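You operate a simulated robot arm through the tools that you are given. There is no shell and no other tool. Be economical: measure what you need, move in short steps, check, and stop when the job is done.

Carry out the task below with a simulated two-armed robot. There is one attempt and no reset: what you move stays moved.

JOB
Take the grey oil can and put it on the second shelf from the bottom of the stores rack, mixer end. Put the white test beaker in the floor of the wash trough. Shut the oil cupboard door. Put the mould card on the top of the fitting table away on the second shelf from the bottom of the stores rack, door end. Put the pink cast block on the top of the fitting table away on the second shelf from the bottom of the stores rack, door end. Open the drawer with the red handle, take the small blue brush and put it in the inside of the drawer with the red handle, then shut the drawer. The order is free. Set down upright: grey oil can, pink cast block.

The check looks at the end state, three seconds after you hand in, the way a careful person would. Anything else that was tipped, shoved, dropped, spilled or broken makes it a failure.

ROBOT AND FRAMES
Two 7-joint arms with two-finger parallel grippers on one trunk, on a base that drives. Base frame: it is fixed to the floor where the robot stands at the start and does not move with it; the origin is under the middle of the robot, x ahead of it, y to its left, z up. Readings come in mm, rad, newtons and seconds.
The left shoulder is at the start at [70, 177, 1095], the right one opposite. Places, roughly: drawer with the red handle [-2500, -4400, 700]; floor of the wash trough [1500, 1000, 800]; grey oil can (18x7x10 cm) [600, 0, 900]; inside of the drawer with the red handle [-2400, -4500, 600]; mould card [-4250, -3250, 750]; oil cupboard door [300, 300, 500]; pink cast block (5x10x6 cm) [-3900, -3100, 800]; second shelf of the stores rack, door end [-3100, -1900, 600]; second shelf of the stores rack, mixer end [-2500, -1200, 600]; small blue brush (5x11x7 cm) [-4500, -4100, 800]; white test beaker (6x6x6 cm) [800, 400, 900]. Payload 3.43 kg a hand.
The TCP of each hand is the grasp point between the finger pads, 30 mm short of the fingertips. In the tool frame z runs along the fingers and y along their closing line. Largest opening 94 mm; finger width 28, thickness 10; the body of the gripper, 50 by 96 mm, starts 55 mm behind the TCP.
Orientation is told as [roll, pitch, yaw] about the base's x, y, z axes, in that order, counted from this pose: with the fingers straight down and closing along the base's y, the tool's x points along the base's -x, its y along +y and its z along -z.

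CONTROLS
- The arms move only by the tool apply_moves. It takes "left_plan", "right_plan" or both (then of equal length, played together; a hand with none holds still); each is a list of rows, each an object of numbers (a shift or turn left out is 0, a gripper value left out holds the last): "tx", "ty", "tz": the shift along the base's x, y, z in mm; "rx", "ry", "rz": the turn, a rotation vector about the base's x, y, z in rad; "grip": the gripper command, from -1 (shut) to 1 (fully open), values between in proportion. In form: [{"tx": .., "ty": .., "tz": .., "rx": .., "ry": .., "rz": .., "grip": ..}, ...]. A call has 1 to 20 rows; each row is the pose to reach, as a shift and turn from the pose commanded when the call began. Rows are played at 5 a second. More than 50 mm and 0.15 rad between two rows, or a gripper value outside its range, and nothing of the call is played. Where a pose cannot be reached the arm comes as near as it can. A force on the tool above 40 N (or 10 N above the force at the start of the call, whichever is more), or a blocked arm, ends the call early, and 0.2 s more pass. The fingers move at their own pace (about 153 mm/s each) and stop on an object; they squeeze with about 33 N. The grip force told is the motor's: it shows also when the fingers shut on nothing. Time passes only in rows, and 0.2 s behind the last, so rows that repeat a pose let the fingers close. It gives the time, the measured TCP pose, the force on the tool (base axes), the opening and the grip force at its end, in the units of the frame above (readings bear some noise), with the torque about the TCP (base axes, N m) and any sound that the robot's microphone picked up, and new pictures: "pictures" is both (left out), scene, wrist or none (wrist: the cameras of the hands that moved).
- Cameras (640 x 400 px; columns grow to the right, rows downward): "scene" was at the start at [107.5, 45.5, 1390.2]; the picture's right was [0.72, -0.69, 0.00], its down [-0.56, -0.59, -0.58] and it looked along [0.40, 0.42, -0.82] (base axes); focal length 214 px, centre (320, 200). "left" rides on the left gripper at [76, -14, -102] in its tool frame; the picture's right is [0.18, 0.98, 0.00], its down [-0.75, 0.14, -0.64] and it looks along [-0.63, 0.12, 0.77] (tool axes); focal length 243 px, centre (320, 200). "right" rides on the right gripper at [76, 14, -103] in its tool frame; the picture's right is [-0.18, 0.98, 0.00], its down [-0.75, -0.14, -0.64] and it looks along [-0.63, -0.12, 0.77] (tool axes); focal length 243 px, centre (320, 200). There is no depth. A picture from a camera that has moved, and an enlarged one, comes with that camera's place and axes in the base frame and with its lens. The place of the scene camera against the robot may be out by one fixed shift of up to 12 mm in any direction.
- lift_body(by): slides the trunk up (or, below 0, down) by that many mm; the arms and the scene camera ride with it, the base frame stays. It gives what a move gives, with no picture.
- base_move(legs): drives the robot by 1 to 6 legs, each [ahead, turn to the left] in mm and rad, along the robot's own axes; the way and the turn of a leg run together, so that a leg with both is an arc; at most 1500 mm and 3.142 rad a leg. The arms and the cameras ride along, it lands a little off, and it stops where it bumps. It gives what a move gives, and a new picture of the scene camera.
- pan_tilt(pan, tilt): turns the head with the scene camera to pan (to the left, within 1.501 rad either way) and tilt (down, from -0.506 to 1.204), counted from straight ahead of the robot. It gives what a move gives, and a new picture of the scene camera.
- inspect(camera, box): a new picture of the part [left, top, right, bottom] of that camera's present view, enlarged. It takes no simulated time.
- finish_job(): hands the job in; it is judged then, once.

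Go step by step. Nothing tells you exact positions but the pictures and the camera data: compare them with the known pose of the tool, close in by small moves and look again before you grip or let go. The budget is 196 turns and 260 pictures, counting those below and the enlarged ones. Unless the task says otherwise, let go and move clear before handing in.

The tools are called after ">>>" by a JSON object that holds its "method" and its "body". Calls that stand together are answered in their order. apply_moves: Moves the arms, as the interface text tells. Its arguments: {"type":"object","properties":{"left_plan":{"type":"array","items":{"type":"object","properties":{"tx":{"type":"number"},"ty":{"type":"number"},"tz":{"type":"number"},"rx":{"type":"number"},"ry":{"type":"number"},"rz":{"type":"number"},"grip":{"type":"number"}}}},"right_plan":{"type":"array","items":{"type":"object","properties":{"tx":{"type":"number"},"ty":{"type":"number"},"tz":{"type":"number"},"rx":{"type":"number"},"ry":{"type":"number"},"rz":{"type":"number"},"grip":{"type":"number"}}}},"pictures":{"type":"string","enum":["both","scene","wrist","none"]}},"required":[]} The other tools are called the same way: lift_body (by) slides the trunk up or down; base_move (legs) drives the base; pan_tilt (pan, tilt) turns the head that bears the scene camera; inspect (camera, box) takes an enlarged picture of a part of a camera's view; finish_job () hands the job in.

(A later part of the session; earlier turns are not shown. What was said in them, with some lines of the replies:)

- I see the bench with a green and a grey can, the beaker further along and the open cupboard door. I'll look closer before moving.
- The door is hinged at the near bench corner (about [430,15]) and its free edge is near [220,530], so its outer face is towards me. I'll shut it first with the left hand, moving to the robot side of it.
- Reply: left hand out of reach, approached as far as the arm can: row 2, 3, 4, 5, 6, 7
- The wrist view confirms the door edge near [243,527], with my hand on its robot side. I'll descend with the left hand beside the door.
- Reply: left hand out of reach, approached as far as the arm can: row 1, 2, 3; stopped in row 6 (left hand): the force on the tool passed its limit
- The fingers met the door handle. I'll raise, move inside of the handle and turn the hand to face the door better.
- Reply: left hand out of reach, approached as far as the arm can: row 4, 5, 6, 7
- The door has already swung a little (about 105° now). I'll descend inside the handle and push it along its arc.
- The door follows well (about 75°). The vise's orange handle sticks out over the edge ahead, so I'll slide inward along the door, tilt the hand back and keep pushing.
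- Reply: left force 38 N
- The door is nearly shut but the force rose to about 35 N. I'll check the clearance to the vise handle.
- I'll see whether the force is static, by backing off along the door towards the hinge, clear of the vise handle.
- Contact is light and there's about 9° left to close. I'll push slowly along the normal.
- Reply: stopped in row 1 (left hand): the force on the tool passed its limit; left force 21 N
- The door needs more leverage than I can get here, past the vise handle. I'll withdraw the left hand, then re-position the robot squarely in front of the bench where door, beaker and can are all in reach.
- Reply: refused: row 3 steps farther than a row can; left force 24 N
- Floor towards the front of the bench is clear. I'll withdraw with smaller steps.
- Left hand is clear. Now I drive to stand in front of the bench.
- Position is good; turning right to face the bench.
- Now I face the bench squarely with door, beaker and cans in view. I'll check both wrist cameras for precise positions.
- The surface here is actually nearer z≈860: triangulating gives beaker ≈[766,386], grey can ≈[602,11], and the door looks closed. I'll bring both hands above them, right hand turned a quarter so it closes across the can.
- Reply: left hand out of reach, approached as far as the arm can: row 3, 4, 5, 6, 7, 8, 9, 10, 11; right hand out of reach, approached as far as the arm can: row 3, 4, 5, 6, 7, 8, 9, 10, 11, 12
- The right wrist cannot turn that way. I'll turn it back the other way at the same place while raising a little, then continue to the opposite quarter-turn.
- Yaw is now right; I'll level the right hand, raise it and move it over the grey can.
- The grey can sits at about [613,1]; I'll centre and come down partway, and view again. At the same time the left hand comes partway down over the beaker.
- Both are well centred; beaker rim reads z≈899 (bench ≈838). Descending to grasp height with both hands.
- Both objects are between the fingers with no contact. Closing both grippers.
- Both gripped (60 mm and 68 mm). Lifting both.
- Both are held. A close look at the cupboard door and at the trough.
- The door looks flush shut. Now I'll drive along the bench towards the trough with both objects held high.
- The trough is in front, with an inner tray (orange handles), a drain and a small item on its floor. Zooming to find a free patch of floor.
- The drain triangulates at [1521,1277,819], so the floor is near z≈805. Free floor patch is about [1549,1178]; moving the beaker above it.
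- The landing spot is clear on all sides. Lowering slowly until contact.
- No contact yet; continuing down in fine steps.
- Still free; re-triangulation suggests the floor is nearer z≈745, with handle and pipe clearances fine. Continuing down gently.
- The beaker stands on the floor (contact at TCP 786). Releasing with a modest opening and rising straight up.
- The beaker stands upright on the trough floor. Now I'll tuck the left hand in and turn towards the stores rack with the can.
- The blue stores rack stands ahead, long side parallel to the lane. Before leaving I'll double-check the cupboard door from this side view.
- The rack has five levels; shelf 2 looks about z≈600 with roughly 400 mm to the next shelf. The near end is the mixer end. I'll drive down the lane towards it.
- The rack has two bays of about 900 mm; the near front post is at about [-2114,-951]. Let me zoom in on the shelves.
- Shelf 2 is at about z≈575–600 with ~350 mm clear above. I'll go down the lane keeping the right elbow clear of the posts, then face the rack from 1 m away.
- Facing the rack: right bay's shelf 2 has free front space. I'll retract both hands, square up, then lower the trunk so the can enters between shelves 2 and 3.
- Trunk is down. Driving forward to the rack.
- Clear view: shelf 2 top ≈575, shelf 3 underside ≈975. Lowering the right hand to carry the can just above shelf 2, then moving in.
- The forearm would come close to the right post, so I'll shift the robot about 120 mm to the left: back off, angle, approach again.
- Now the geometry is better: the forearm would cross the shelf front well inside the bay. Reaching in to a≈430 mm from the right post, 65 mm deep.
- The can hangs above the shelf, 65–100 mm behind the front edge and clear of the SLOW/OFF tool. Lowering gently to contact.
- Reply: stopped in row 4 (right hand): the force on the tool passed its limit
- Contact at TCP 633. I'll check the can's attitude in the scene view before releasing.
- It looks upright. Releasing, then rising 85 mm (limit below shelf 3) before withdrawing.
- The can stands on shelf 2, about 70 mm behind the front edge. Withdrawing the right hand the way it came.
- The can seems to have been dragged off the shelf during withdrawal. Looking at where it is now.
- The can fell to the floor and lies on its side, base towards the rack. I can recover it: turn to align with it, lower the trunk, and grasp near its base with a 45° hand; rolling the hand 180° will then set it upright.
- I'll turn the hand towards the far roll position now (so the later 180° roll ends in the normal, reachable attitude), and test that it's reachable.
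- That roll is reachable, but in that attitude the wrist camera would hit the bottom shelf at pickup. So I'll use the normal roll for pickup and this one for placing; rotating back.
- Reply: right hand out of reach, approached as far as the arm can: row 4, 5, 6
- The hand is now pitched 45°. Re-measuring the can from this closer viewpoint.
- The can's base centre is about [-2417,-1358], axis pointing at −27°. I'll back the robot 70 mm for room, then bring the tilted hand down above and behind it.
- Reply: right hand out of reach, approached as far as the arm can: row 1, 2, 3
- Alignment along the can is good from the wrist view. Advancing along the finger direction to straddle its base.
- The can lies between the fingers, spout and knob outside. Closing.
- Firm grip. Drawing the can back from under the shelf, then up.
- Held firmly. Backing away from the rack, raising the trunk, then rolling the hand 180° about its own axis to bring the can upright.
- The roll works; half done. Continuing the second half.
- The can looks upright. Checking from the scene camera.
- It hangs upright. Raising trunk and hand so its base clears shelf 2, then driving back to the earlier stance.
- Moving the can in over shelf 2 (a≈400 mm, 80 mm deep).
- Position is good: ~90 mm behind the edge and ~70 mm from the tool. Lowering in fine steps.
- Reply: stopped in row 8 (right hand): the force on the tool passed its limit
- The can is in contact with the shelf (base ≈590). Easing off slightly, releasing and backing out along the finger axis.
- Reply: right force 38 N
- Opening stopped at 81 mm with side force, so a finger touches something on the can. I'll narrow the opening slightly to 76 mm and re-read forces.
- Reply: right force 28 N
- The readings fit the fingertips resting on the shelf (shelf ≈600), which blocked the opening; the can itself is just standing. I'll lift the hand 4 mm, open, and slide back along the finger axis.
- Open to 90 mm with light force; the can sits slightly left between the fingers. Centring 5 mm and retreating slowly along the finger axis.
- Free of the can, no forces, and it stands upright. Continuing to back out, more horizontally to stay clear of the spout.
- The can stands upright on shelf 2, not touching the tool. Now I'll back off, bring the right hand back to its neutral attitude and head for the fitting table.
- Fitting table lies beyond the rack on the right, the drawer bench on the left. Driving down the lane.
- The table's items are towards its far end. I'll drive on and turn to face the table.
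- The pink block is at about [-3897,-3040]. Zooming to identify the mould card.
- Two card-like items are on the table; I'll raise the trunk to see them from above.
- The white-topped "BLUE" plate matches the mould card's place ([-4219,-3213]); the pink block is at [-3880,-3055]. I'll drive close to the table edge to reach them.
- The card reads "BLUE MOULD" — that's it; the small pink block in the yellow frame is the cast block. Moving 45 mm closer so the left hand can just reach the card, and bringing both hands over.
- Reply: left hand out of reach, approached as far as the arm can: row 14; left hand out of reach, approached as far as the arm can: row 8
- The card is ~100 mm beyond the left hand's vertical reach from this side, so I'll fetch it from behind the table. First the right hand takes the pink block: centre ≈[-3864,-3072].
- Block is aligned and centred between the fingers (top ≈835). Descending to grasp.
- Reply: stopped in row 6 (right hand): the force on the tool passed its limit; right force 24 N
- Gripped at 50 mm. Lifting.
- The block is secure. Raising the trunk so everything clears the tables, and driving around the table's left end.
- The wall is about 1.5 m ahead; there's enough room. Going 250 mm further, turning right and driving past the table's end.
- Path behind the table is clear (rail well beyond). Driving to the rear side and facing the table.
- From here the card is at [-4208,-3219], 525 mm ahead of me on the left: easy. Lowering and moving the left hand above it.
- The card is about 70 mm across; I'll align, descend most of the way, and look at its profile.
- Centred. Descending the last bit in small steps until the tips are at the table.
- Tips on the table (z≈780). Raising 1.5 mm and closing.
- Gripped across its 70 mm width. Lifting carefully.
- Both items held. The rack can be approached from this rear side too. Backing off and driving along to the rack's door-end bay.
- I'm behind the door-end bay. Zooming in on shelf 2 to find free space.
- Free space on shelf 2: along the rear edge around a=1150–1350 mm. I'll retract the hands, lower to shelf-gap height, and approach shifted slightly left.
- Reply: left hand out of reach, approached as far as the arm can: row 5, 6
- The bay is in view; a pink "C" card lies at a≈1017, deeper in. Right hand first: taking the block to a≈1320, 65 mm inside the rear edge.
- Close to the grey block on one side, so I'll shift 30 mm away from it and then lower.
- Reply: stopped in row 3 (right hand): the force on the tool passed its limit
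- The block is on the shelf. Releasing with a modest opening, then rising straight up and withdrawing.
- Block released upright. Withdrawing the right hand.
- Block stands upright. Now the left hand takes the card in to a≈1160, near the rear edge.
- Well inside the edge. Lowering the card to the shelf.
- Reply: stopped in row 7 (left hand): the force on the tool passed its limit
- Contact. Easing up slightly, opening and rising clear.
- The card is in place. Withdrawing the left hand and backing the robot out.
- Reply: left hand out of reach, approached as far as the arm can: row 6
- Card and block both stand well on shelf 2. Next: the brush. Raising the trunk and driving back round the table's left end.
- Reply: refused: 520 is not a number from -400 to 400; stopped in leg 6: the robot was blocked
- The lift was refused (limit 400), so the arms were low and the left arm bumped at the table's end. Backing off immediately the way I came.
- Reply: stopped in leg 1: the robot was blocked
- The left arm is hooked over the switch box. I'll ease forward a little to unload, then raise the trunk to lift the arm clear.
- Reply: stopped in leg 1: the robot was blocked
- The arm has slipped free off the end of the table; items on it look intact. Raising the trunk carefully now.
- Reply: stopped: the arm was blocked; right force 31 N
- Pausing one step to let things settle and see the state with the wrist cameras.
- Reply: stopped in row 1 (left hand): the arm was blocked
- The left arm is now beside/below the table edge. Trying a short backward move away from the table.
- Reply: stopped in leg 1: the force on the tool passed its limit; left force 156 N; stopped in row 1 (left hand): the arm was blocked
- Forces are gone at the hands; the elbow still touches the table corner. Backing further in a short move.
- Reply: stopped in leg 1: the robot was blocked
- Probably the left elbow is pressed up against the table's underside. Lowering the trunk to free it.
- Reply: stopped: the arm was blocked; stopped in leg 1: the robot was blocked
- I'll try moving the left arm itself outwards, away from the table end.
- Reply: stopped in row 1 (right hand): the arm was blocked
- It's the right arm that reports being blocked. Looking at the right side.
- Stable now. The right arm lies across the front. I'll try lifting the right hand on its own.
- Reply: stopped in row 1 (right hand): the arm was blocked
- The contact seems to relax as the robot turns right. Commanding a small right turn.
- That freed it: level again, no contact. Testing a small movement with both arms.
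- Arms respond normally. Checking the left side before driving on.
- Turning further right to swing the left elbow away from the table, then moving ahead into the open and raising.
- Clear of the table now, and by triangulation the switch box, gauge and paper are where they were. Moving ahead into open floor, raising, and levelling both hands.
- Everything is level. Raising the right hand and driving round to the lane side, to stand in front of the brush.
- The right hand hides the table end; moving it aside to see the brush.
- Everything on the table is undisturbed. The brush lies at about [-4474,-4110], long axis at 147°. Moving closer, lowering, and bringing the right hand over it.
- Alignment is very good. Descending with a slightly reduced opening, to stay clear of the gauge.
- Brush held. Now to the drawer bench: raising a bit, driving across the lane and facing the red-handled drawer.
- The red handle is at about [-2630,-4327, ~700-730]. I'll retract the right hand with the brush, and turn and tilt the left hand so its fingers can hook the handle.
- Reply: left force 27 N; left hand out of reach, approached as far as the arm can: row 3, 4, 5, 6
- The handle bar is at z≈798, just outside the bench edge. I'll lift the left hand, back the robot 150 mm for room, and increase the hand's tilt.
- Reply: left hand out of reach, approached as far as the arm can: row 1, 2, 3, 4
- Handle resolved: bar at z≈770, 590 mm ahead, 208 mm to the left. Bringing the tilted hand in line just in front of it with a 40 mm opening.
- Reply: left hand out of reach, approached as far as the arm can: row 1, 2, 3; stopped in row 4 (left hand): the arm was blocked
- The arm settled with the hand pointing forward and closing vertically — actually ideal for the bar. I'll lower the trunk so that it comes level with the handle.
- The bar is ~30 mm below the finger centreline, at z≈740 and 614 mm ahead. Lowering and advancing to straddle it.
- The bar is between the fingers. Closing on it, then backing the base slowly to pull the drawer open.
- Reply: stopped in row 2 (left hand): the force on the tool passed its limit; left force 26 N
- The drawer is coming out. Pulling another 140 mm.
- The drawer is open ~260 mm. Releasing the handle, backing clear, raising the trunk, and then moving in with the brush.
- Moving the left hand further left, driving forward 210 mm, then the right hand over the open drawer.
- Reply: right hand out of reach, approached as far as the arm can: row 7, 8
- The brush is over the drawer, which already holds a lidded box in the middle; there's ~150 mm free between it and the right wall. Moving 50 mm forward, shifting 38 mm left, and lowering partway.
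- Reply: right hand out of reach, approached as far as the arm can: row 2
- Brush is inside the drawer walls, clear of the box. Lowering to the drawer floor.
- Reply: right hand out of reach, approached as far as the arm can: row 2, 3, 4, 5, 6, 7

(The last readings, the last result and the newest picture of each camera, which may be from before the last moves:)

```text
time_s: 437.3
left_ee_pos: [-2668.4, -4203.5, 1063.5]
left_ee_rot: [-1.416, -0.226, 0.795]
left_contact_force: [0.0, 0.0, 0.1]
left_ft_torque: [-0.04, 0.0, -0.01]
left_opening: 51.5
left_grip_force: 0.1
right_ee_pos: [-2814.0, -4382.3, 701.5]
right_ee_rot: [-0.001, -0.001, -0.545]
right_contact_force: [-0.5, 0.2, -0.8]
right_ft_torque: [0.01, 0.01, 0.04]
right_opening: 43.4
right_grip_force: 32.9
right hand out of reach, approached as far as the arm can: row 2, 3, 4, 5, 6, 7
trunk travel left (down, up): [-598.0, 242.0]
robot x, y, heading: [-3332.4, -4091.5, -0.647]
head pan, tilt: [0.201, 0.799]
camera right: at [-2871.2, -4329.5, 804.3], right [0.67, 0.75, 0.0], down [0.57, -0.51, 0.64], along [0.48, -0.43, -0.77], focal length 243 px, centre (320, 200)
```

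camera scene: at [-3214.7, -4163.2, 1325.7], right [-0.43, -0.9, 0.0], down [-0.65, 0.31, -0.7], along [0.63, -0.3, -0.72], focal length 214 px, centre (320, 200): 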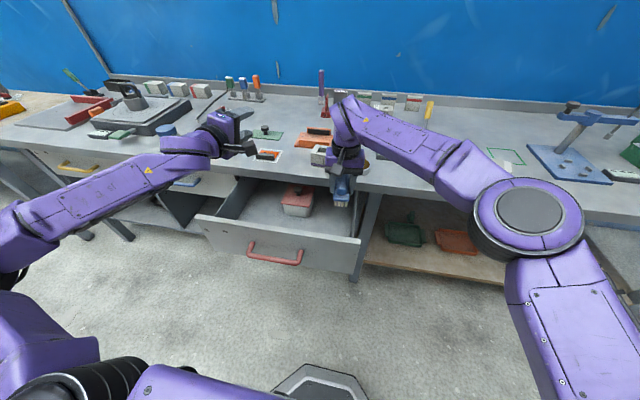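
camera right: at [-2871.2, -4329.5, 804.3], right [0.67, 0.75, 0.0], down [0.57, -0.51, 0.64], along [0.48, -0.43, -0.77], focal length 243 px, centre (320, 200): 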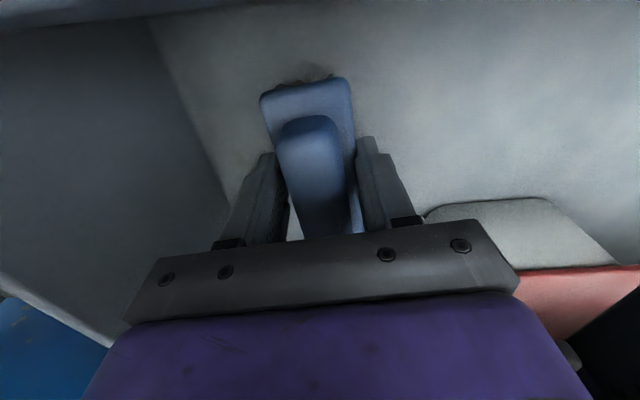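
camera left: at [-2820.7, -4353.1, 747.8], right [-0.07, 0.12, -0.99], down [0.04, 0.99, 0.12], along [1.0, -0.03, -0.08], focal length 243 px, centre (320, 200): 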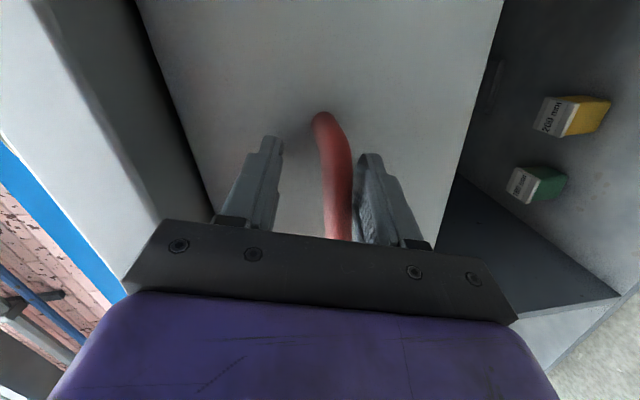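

Arm limit reached; I'll lower the last bit with the trunk.

>>> {"method": "lift_body", "body": {"by": -12}}

>>> {"method": "lift_body", "body": {"by": -12}}

```text
time_s: 437.9
left_ee_pos: [-2670.3, -4204.3, 1050.8]
left_ee_rot: [-1.415, -0.226, 0.794]
left_contact_force: [0.2, 0.2, -0.2]
left_ft_torque: [-0.01, -0.01, 0.03]
left_opening: 51.7
left_grip_force: 0.1
right_ee_pos: [-2814.7, -4382.4, 690.6]
right_ee_rot: [-0.001, -0.001, -0.545]
right_contact_force: [-0.5, 0.0, -1.6]
right_ft_torque: [-0.01, 0.02, -0.02]
right_opening: 43.2
right_grip_force: 32.7
trunk travel left (down, up): [-586.0, 254.0]
robot x, y, heading: [-3336.2, -4094.2, -0.64]
head pan, tilt: [0.201, 0.799]
```

```text
time_s: 438.5
left_ee_pos: [-2673.6, -4202.0, 1041.8]
left_ee_rot: [-1.42, -0.229, 0.793]
left_contact_force: [1.4, -0.4, -0.3]
left_ft_torque: [0.05, -0.02, 0.02]
left_opening: 51.8
left_grip_force: 0.1
right_ee_pos: [-2815.5, -4380.1, 682.7]
right_ee_rot: [-0.002, -0.009, -0.547]
right_contact_force: [2.4, -0.5, 35.4]
right_ft_torque: [0.06, -0.14, -0.13]
right_opening: 43.3
right_grip_force: 33.1
trunk travel left (down, up): [-574.0, 266.0]
robot x, y, heading: [-3329.2, -4091.6, -0.645]
head pan, tilt: [0.201, 0.799]
```

The brush is on the drawer floor. Releasing with a small opening and rising straight up.

>>> {"method": "apply_moves", "body": {"right_plan": [{"tz": 2}, {"tz": 3, "grip": 0.15}, {"tz": 3, "grip": 0.3}, {"tz": 25}, {"tz": 65}, {"tz": 110}, {"tz": 155}, {"tz": 200}, {"tz": 230}], "pictures": "wrist"}}

```text
time_s: 440.5
left_ee_pos: [-2671.1, -4203.5, 1038.8]
left_ee_rot: [-1.417, -0.227, 0.795]
left_contact_force: [0.6, 0.6, 0.7]
left_ft_torque: [0.01, 0.02, 0.03]
left_opening: 51.6
left_grip_force: 0.0
right_ee_pos: [-2823.3, -4387.8, 910.3]
right_ee_rot: [0.018, -0.027, -0.58]
right_contact_force: [-0.7, 0.7, 0.0]
right_ft_torque: [-0.03, -0.01, 0.02]
right_opening: 60.9
right_grip_force: 0.0
right hand out of reach, approached as far as the arm can: row 8, 9
trunk travel left (down, up): [-574.0, 266.0]
robot x, y, heading: [-3334.4, -4094.3, -0.638]
head pan, tilt: [0.201, 0.799]
camera right: at [-2881.5, -4334.7, 1010.8], right [0.69, 0.72, 0.02], down [0.53, -0.53, 0.66], along [0.49, -0.44, -0.75], focal length 243 px, centre (320, 200)
```

right: 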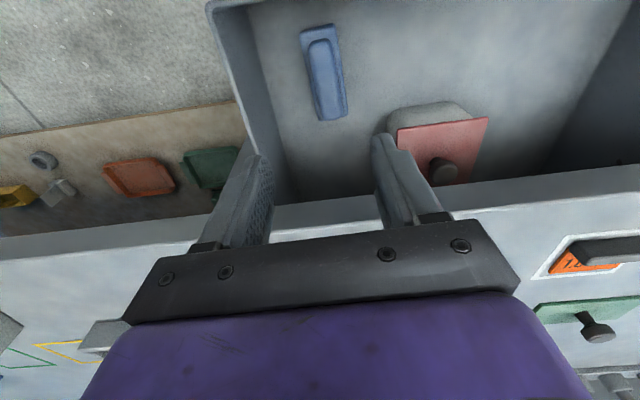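

The brush rests upright in the drawer. Backing out, tucking the right hand in, and preparing the left fist to push the drawer shut.

>>> {"method": "base_move", "body": {"legs": [[-260, 0]]}}

>>> {"method": "apply_moves", "body": {"right_plan": [{"tx": -44, "ty": 1}, {"tx": -88, "ty": 2}, {"tx": -132, "ty": 3}, {"tx": -176, "ty": 3}, {"tx": -220, "ty": 4}, {"tx": -264, "ty": 5}, {"tx": -308, "ty": 5}], "left_plan": [{"grip": -1}, {"tx": 0}, {"tx": 0}, {"tx": 0}, {"tx": 0}, {"tx": 0}, {"tx": 0}], "pictures": "none"}}

>>> {"method": "lift_body", "body": {"by": -294}}

```text
time_s: 442.4
left_ee_pos: [-2876.8, -4045.3, 1038.7]
left_ee_rot: [-1.419, -0.228, 0.796]
left_contact_force: [-0.5, -0.1, -0.1]
left_ft_torque: [0.01, -0.02, -0.02]
left_opening: 51.7
left_grip_force: 0.2
right_ee_pos: [-3028.3, -4230.8, 910.1]
right_ee_rot: [0.015, -0.025, -0.577]
right_contact_force: [0.2, -0.2, -0.8]
right_ft_torque: [-0.02, 0.0, -0.01]
right_opening: 61.4
right_grip_force: 0.1
trunk travel left (down, up): [-574.0, 266.0]
robot x, y, heading: [-3542.2, -3937.1, -0.64]
head pan, tilt: [0.201, 0.799]
camera scene: at [-3421.9, -4007.6, 1301.6], right [-0.42, -0.91, 0.0], down [-0.65, 0.3, -0.7], along [0.63, -0.3, -0.72], focal length 214 px, centre (320, 200)
```

scene: 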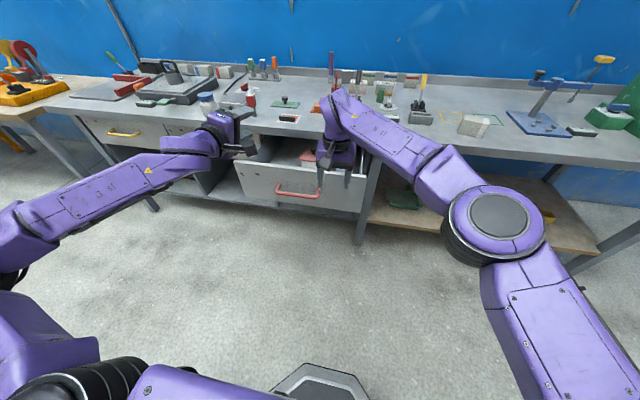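

```text
time_s: 444.0
left_ee_pos: [-2878.9, -4045.4, 1040.5]
left_ee_rot: [-1.416, -0.229, 0.797]
left_contact_force: [0.1, 0.2, -0.2]
left_ft_torque: [-0.01, -0.01, -0.01]
left_opening: 0.2
left_grip_force: 33.3
right_ee_pos: [-3338.2, -4226.0, 908.7]
right_ee_rot: [0.018, -0.026, -0.576]
right_contact_force: [-1.8, -0.4, 0.3]
right_ft_torque: [-0.02, -0.03, -0.03]
right_opening: 61.0
right_grip_force: 0.0
trunk travel left (down, up): [-574.0, 266.0]
robot x, y, heading: [-3543.8, -3932.7, -0.633]
head pan, tilt: [0.201, 0.799]
```

```text
time_s: 446.9
left_ee_pos: [-2876.7, -4046.0, 744.0]
left_ee_rot: [-1.414, -0.226, 0.797]
left_contact_force: [0.1, 0.4, -0.2]
left_ft_torque: [0.0, 0.0, -0.04]
left_opening: 0.0
left_grip_force: 32.8
right_ee_pos: [-3337.2, -4225.3, 613.9]
right_ee_rot: [0.015, -0.025, -0.576]
right_contact_force: [0.4, 0.1, -0.3]
right_ft_torque: [-0.03, 0.02, 0.0]
right_opening: 61.1
right_grip_force: 0.0
trunk travel left (down, up): [-280.0, 560.0]
robot x, y, heading: [-3542.4, -3938.5, -0.637]
head pan, tilt: [0.201, 0.799]
```

Left fist is level with the drawer front. Shifting it 25 mm left to miss the handle, then driving forward to push the drawer in.

>>> {"method": "apply_moves", "body": {"left_plan": [{"tx": 15, "ty": 20}], "pictures": "none"}}

>>> {"method": "base_move", "body": {"legs": [[320, 0]]}}

```text
time_s: 447.4
left_ee_pos: [-2862.7, -4023.8, 743.8]
left_ee_rot: [-1.416, -0.227, 0.798]
left_contact_force: [0.1, 0.5, 0.2]
left_ft_torque: [-0.03, 0.0, 0.04]
left_opening: 0.3
left_grip_force: 33.3
right_ee_pos: [-3336.3, -4226.0, 615.0]
right_ee_rot: [0.016, -0.023, -0.577]
right_contact_force: [-0.7, 0.8, -0.1]
right_ft_torque: [0.0, 0.0, 0.0]
right_opening: 61.2
right_grip_force: 0.1
trunk travel left (down, up): [-280.0, 560.0]
robot x, y, heading: [-3542.0, -3936.6, -0.64]
head pan, tilt: [0.201, 0.799]
```

```text
time_s: 449.5
left_ee_pos: [-2605.3, -4214.8, 743.7]
left_ee_rot: [-1.414, -0.226, 0.798]
left_contact_force: [0.3, 0.2, -0.1]
left_ft_torque: [0.04, -0.01, 0.03]
left_opening: 0.0
left_grip_force: 32.8
right_ee_pos: [-3079.2, -4415.7, 615.4]
right_ee_rot: [0.015, -0.025, -0.574]
right_contact_force: [0.3, -0.1, 0.5]
right_ft_torque: [-0.01, 0.0, 0.01]
right_opening: 61.2
right_grip_force: 0.1
trunk travel left (down, up): [-280.0, 560.0]
robot x, y, heading: [-3287.3, -4125.4, -0.638]
head pan, tilt: [0.201, 0.799]
camera scene: at [-3164.0, -4198.9, 1007.4], right [-0.42, -0.91, 0.0], down [-0.65, 0.3, -0.7], along [0.63, -0.29, -0.72], focal length 214 px, centre (320, 200)
```

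scene: 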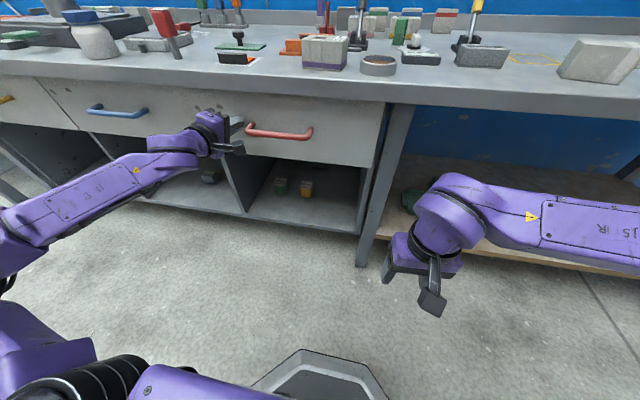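

It looks nearly flush. Pushing gently a little further to be sure it's fully shut.

>>> {"method": "base_move", "body": {"legs": [[30, 0]]}}

>>> {"method": "inspect", "body": {"camera": "scene", "box": [60, 60, 420, 240]}}

```text
time_s: 450.5
left_ee_pos: [-2582.9, -4232.2, 743.7]
left_ee_rot: [-1.415, -0.227, 0.797]
left_contact_force: [0.5, -1.3, 0.4]
left_ft_torque: [0.03, -0.01, -0.04]
left_opening: 0.0
left_grip_force: 33.0
right_ee_pos: [-3053.9, -4433.7, 614.3]
right_ee_rot: [0.015, -0.026, -0.574]
right_contact_force: [-0.2, 1.1, 0.7]
right_ft_torque: [0.0, -0.02, -0.01]
right_opening: 61.3
right_grip_force: 0.0
trunk travel left (down, up): [-280.0, 560.0]
robot x, y, heading: [-3262.8, -4143.5, -0.641]
head pan, tilt: [0.201, 0.799]
stopped in leg 1: the force on the tool passed its limit (the readings are from after the stop); the commanded pose is now the measured one
camera scene: at [-3140.4, -4216.1, 1007.5], right [-0.42, -0.91, 0.0], down [-0.65, 0.3, -0.7], along [0.63, -0.29, -0.72], focal length 214 px, centre (320, 200)
```

scene: 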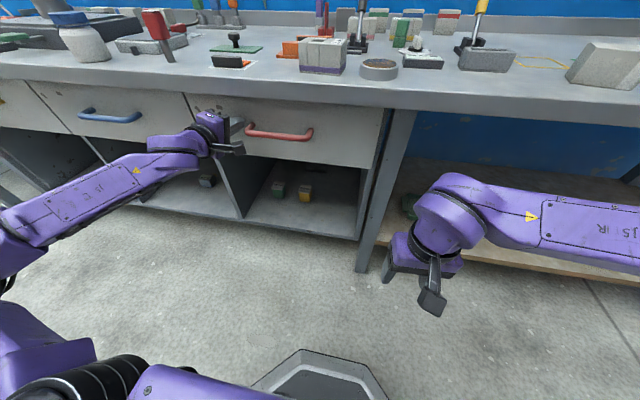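

```text
1.78 times, centred on (240, 150) of scene
camera zoom: at [-3140.4, -4216.1, 1007.5], right [-0.42, -0.91, 0.0], down [-0.65, 0.3, -0.7], along [0.63, -0.29, -0.72], focal length 381 px, centre (462, 289)
```

zoom: 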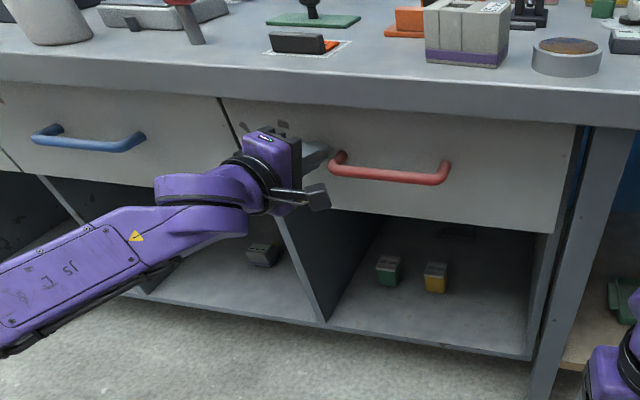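

The drawer is flush shut. Backing clear of the bench.

>>> {"method": "base_move", "body": {"legs": [[-300, 0]]}}

```text
time_s: 452.5
left_ee_pos: [-2824.8, -4051.0, 744.2]
left_ee_rot: [-1.415, -0.227, 0.801]
left_contact_force: [0.1, -0.2, 0.0]
left_ft_torque: [0.02, -0.02, 0.0]
left_opening: 0.0
left_grip_force: 32.9
right_ee_pos: [-3295.8, -4254.9, 614.6]
right_ee_rot: [0.017, -0.025, -0.572]
right_contact_force: [-0.1, 0.9, 0.0]
right_ft_torque: [-0.02, 0.0, 0.0]
right_opening: 61.2
right_grip_force: 0.1
trunk travel left (down, up): [-280.0, 560.0]
robot x, y, heading: [-3500.5, -3970.6, -0.636]
head pan, tilt: [0.201, 0.799]
camera scene: at [-3382.4, -4037.5, 1007.6], right [-0.42, -0.91, 0.0], down [-0.65, 0.3, -0.7], along [0.63, -0.29, -0.72], focal length 214 px, centre (320, 200)
```

scene: 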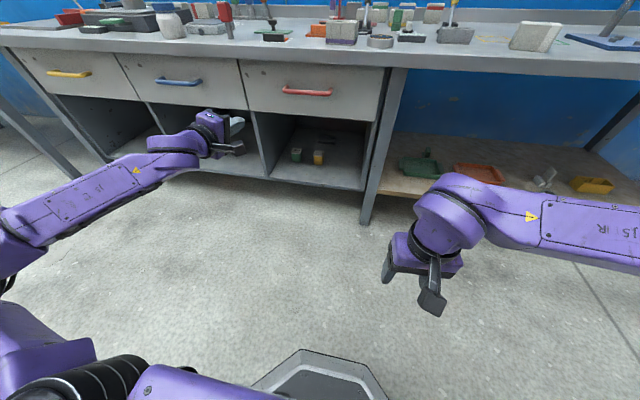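

All three drawers are flush, both hands are empty and clear, and every item has been placed. Handing in.

>>> {"method": "finish_job", "body": {}}

```text
The job is handed in.
```

I've handed the job in, and all six parts are done, but there were three mishaps along the way that the check may count.

**End state as I last saw it:**
- **Grey oil can:** upright on the second shelf, mixer end, after one fall (see below).
- **White test beaker:** upright on the floor of the wash trough.
- **Oil cupboard door:** looked shut and flush. I last saw it from the lane early on and didn't go back to check it.
- **Mould card:** the one marked "BLUE MOULD", on the second shelf, door end.
- **Pink cast block:** upright on the second shelf, door end.
- **Small blue brush:** in the red-handled drawer, which is shut.

**Mishaps:**
- **Dropped can:** my hand dragged the oil can off the shelf on the first try. It fell about 600 mm and landed on its side on the floor. I picked it up, turned it upright and put it back. I saw no spill or damage but didn't check closely.
- **Bump at the fitting table:** a trunk raise was refused and I drove on with the arms low. The left arm caught at the table's left end, and the left hand briefly read over 150 N. In later views the switch box, gauge, knob plate and bottle table looked in place. I didn't look closely at the lower shelf under that end of the table.
- **Touch on the drawer bench:** while lowering, the left hand pressed on the bench top or something on it, at about 27 N. The "1.0 mm" card next to it still looked to be in its marked spot.
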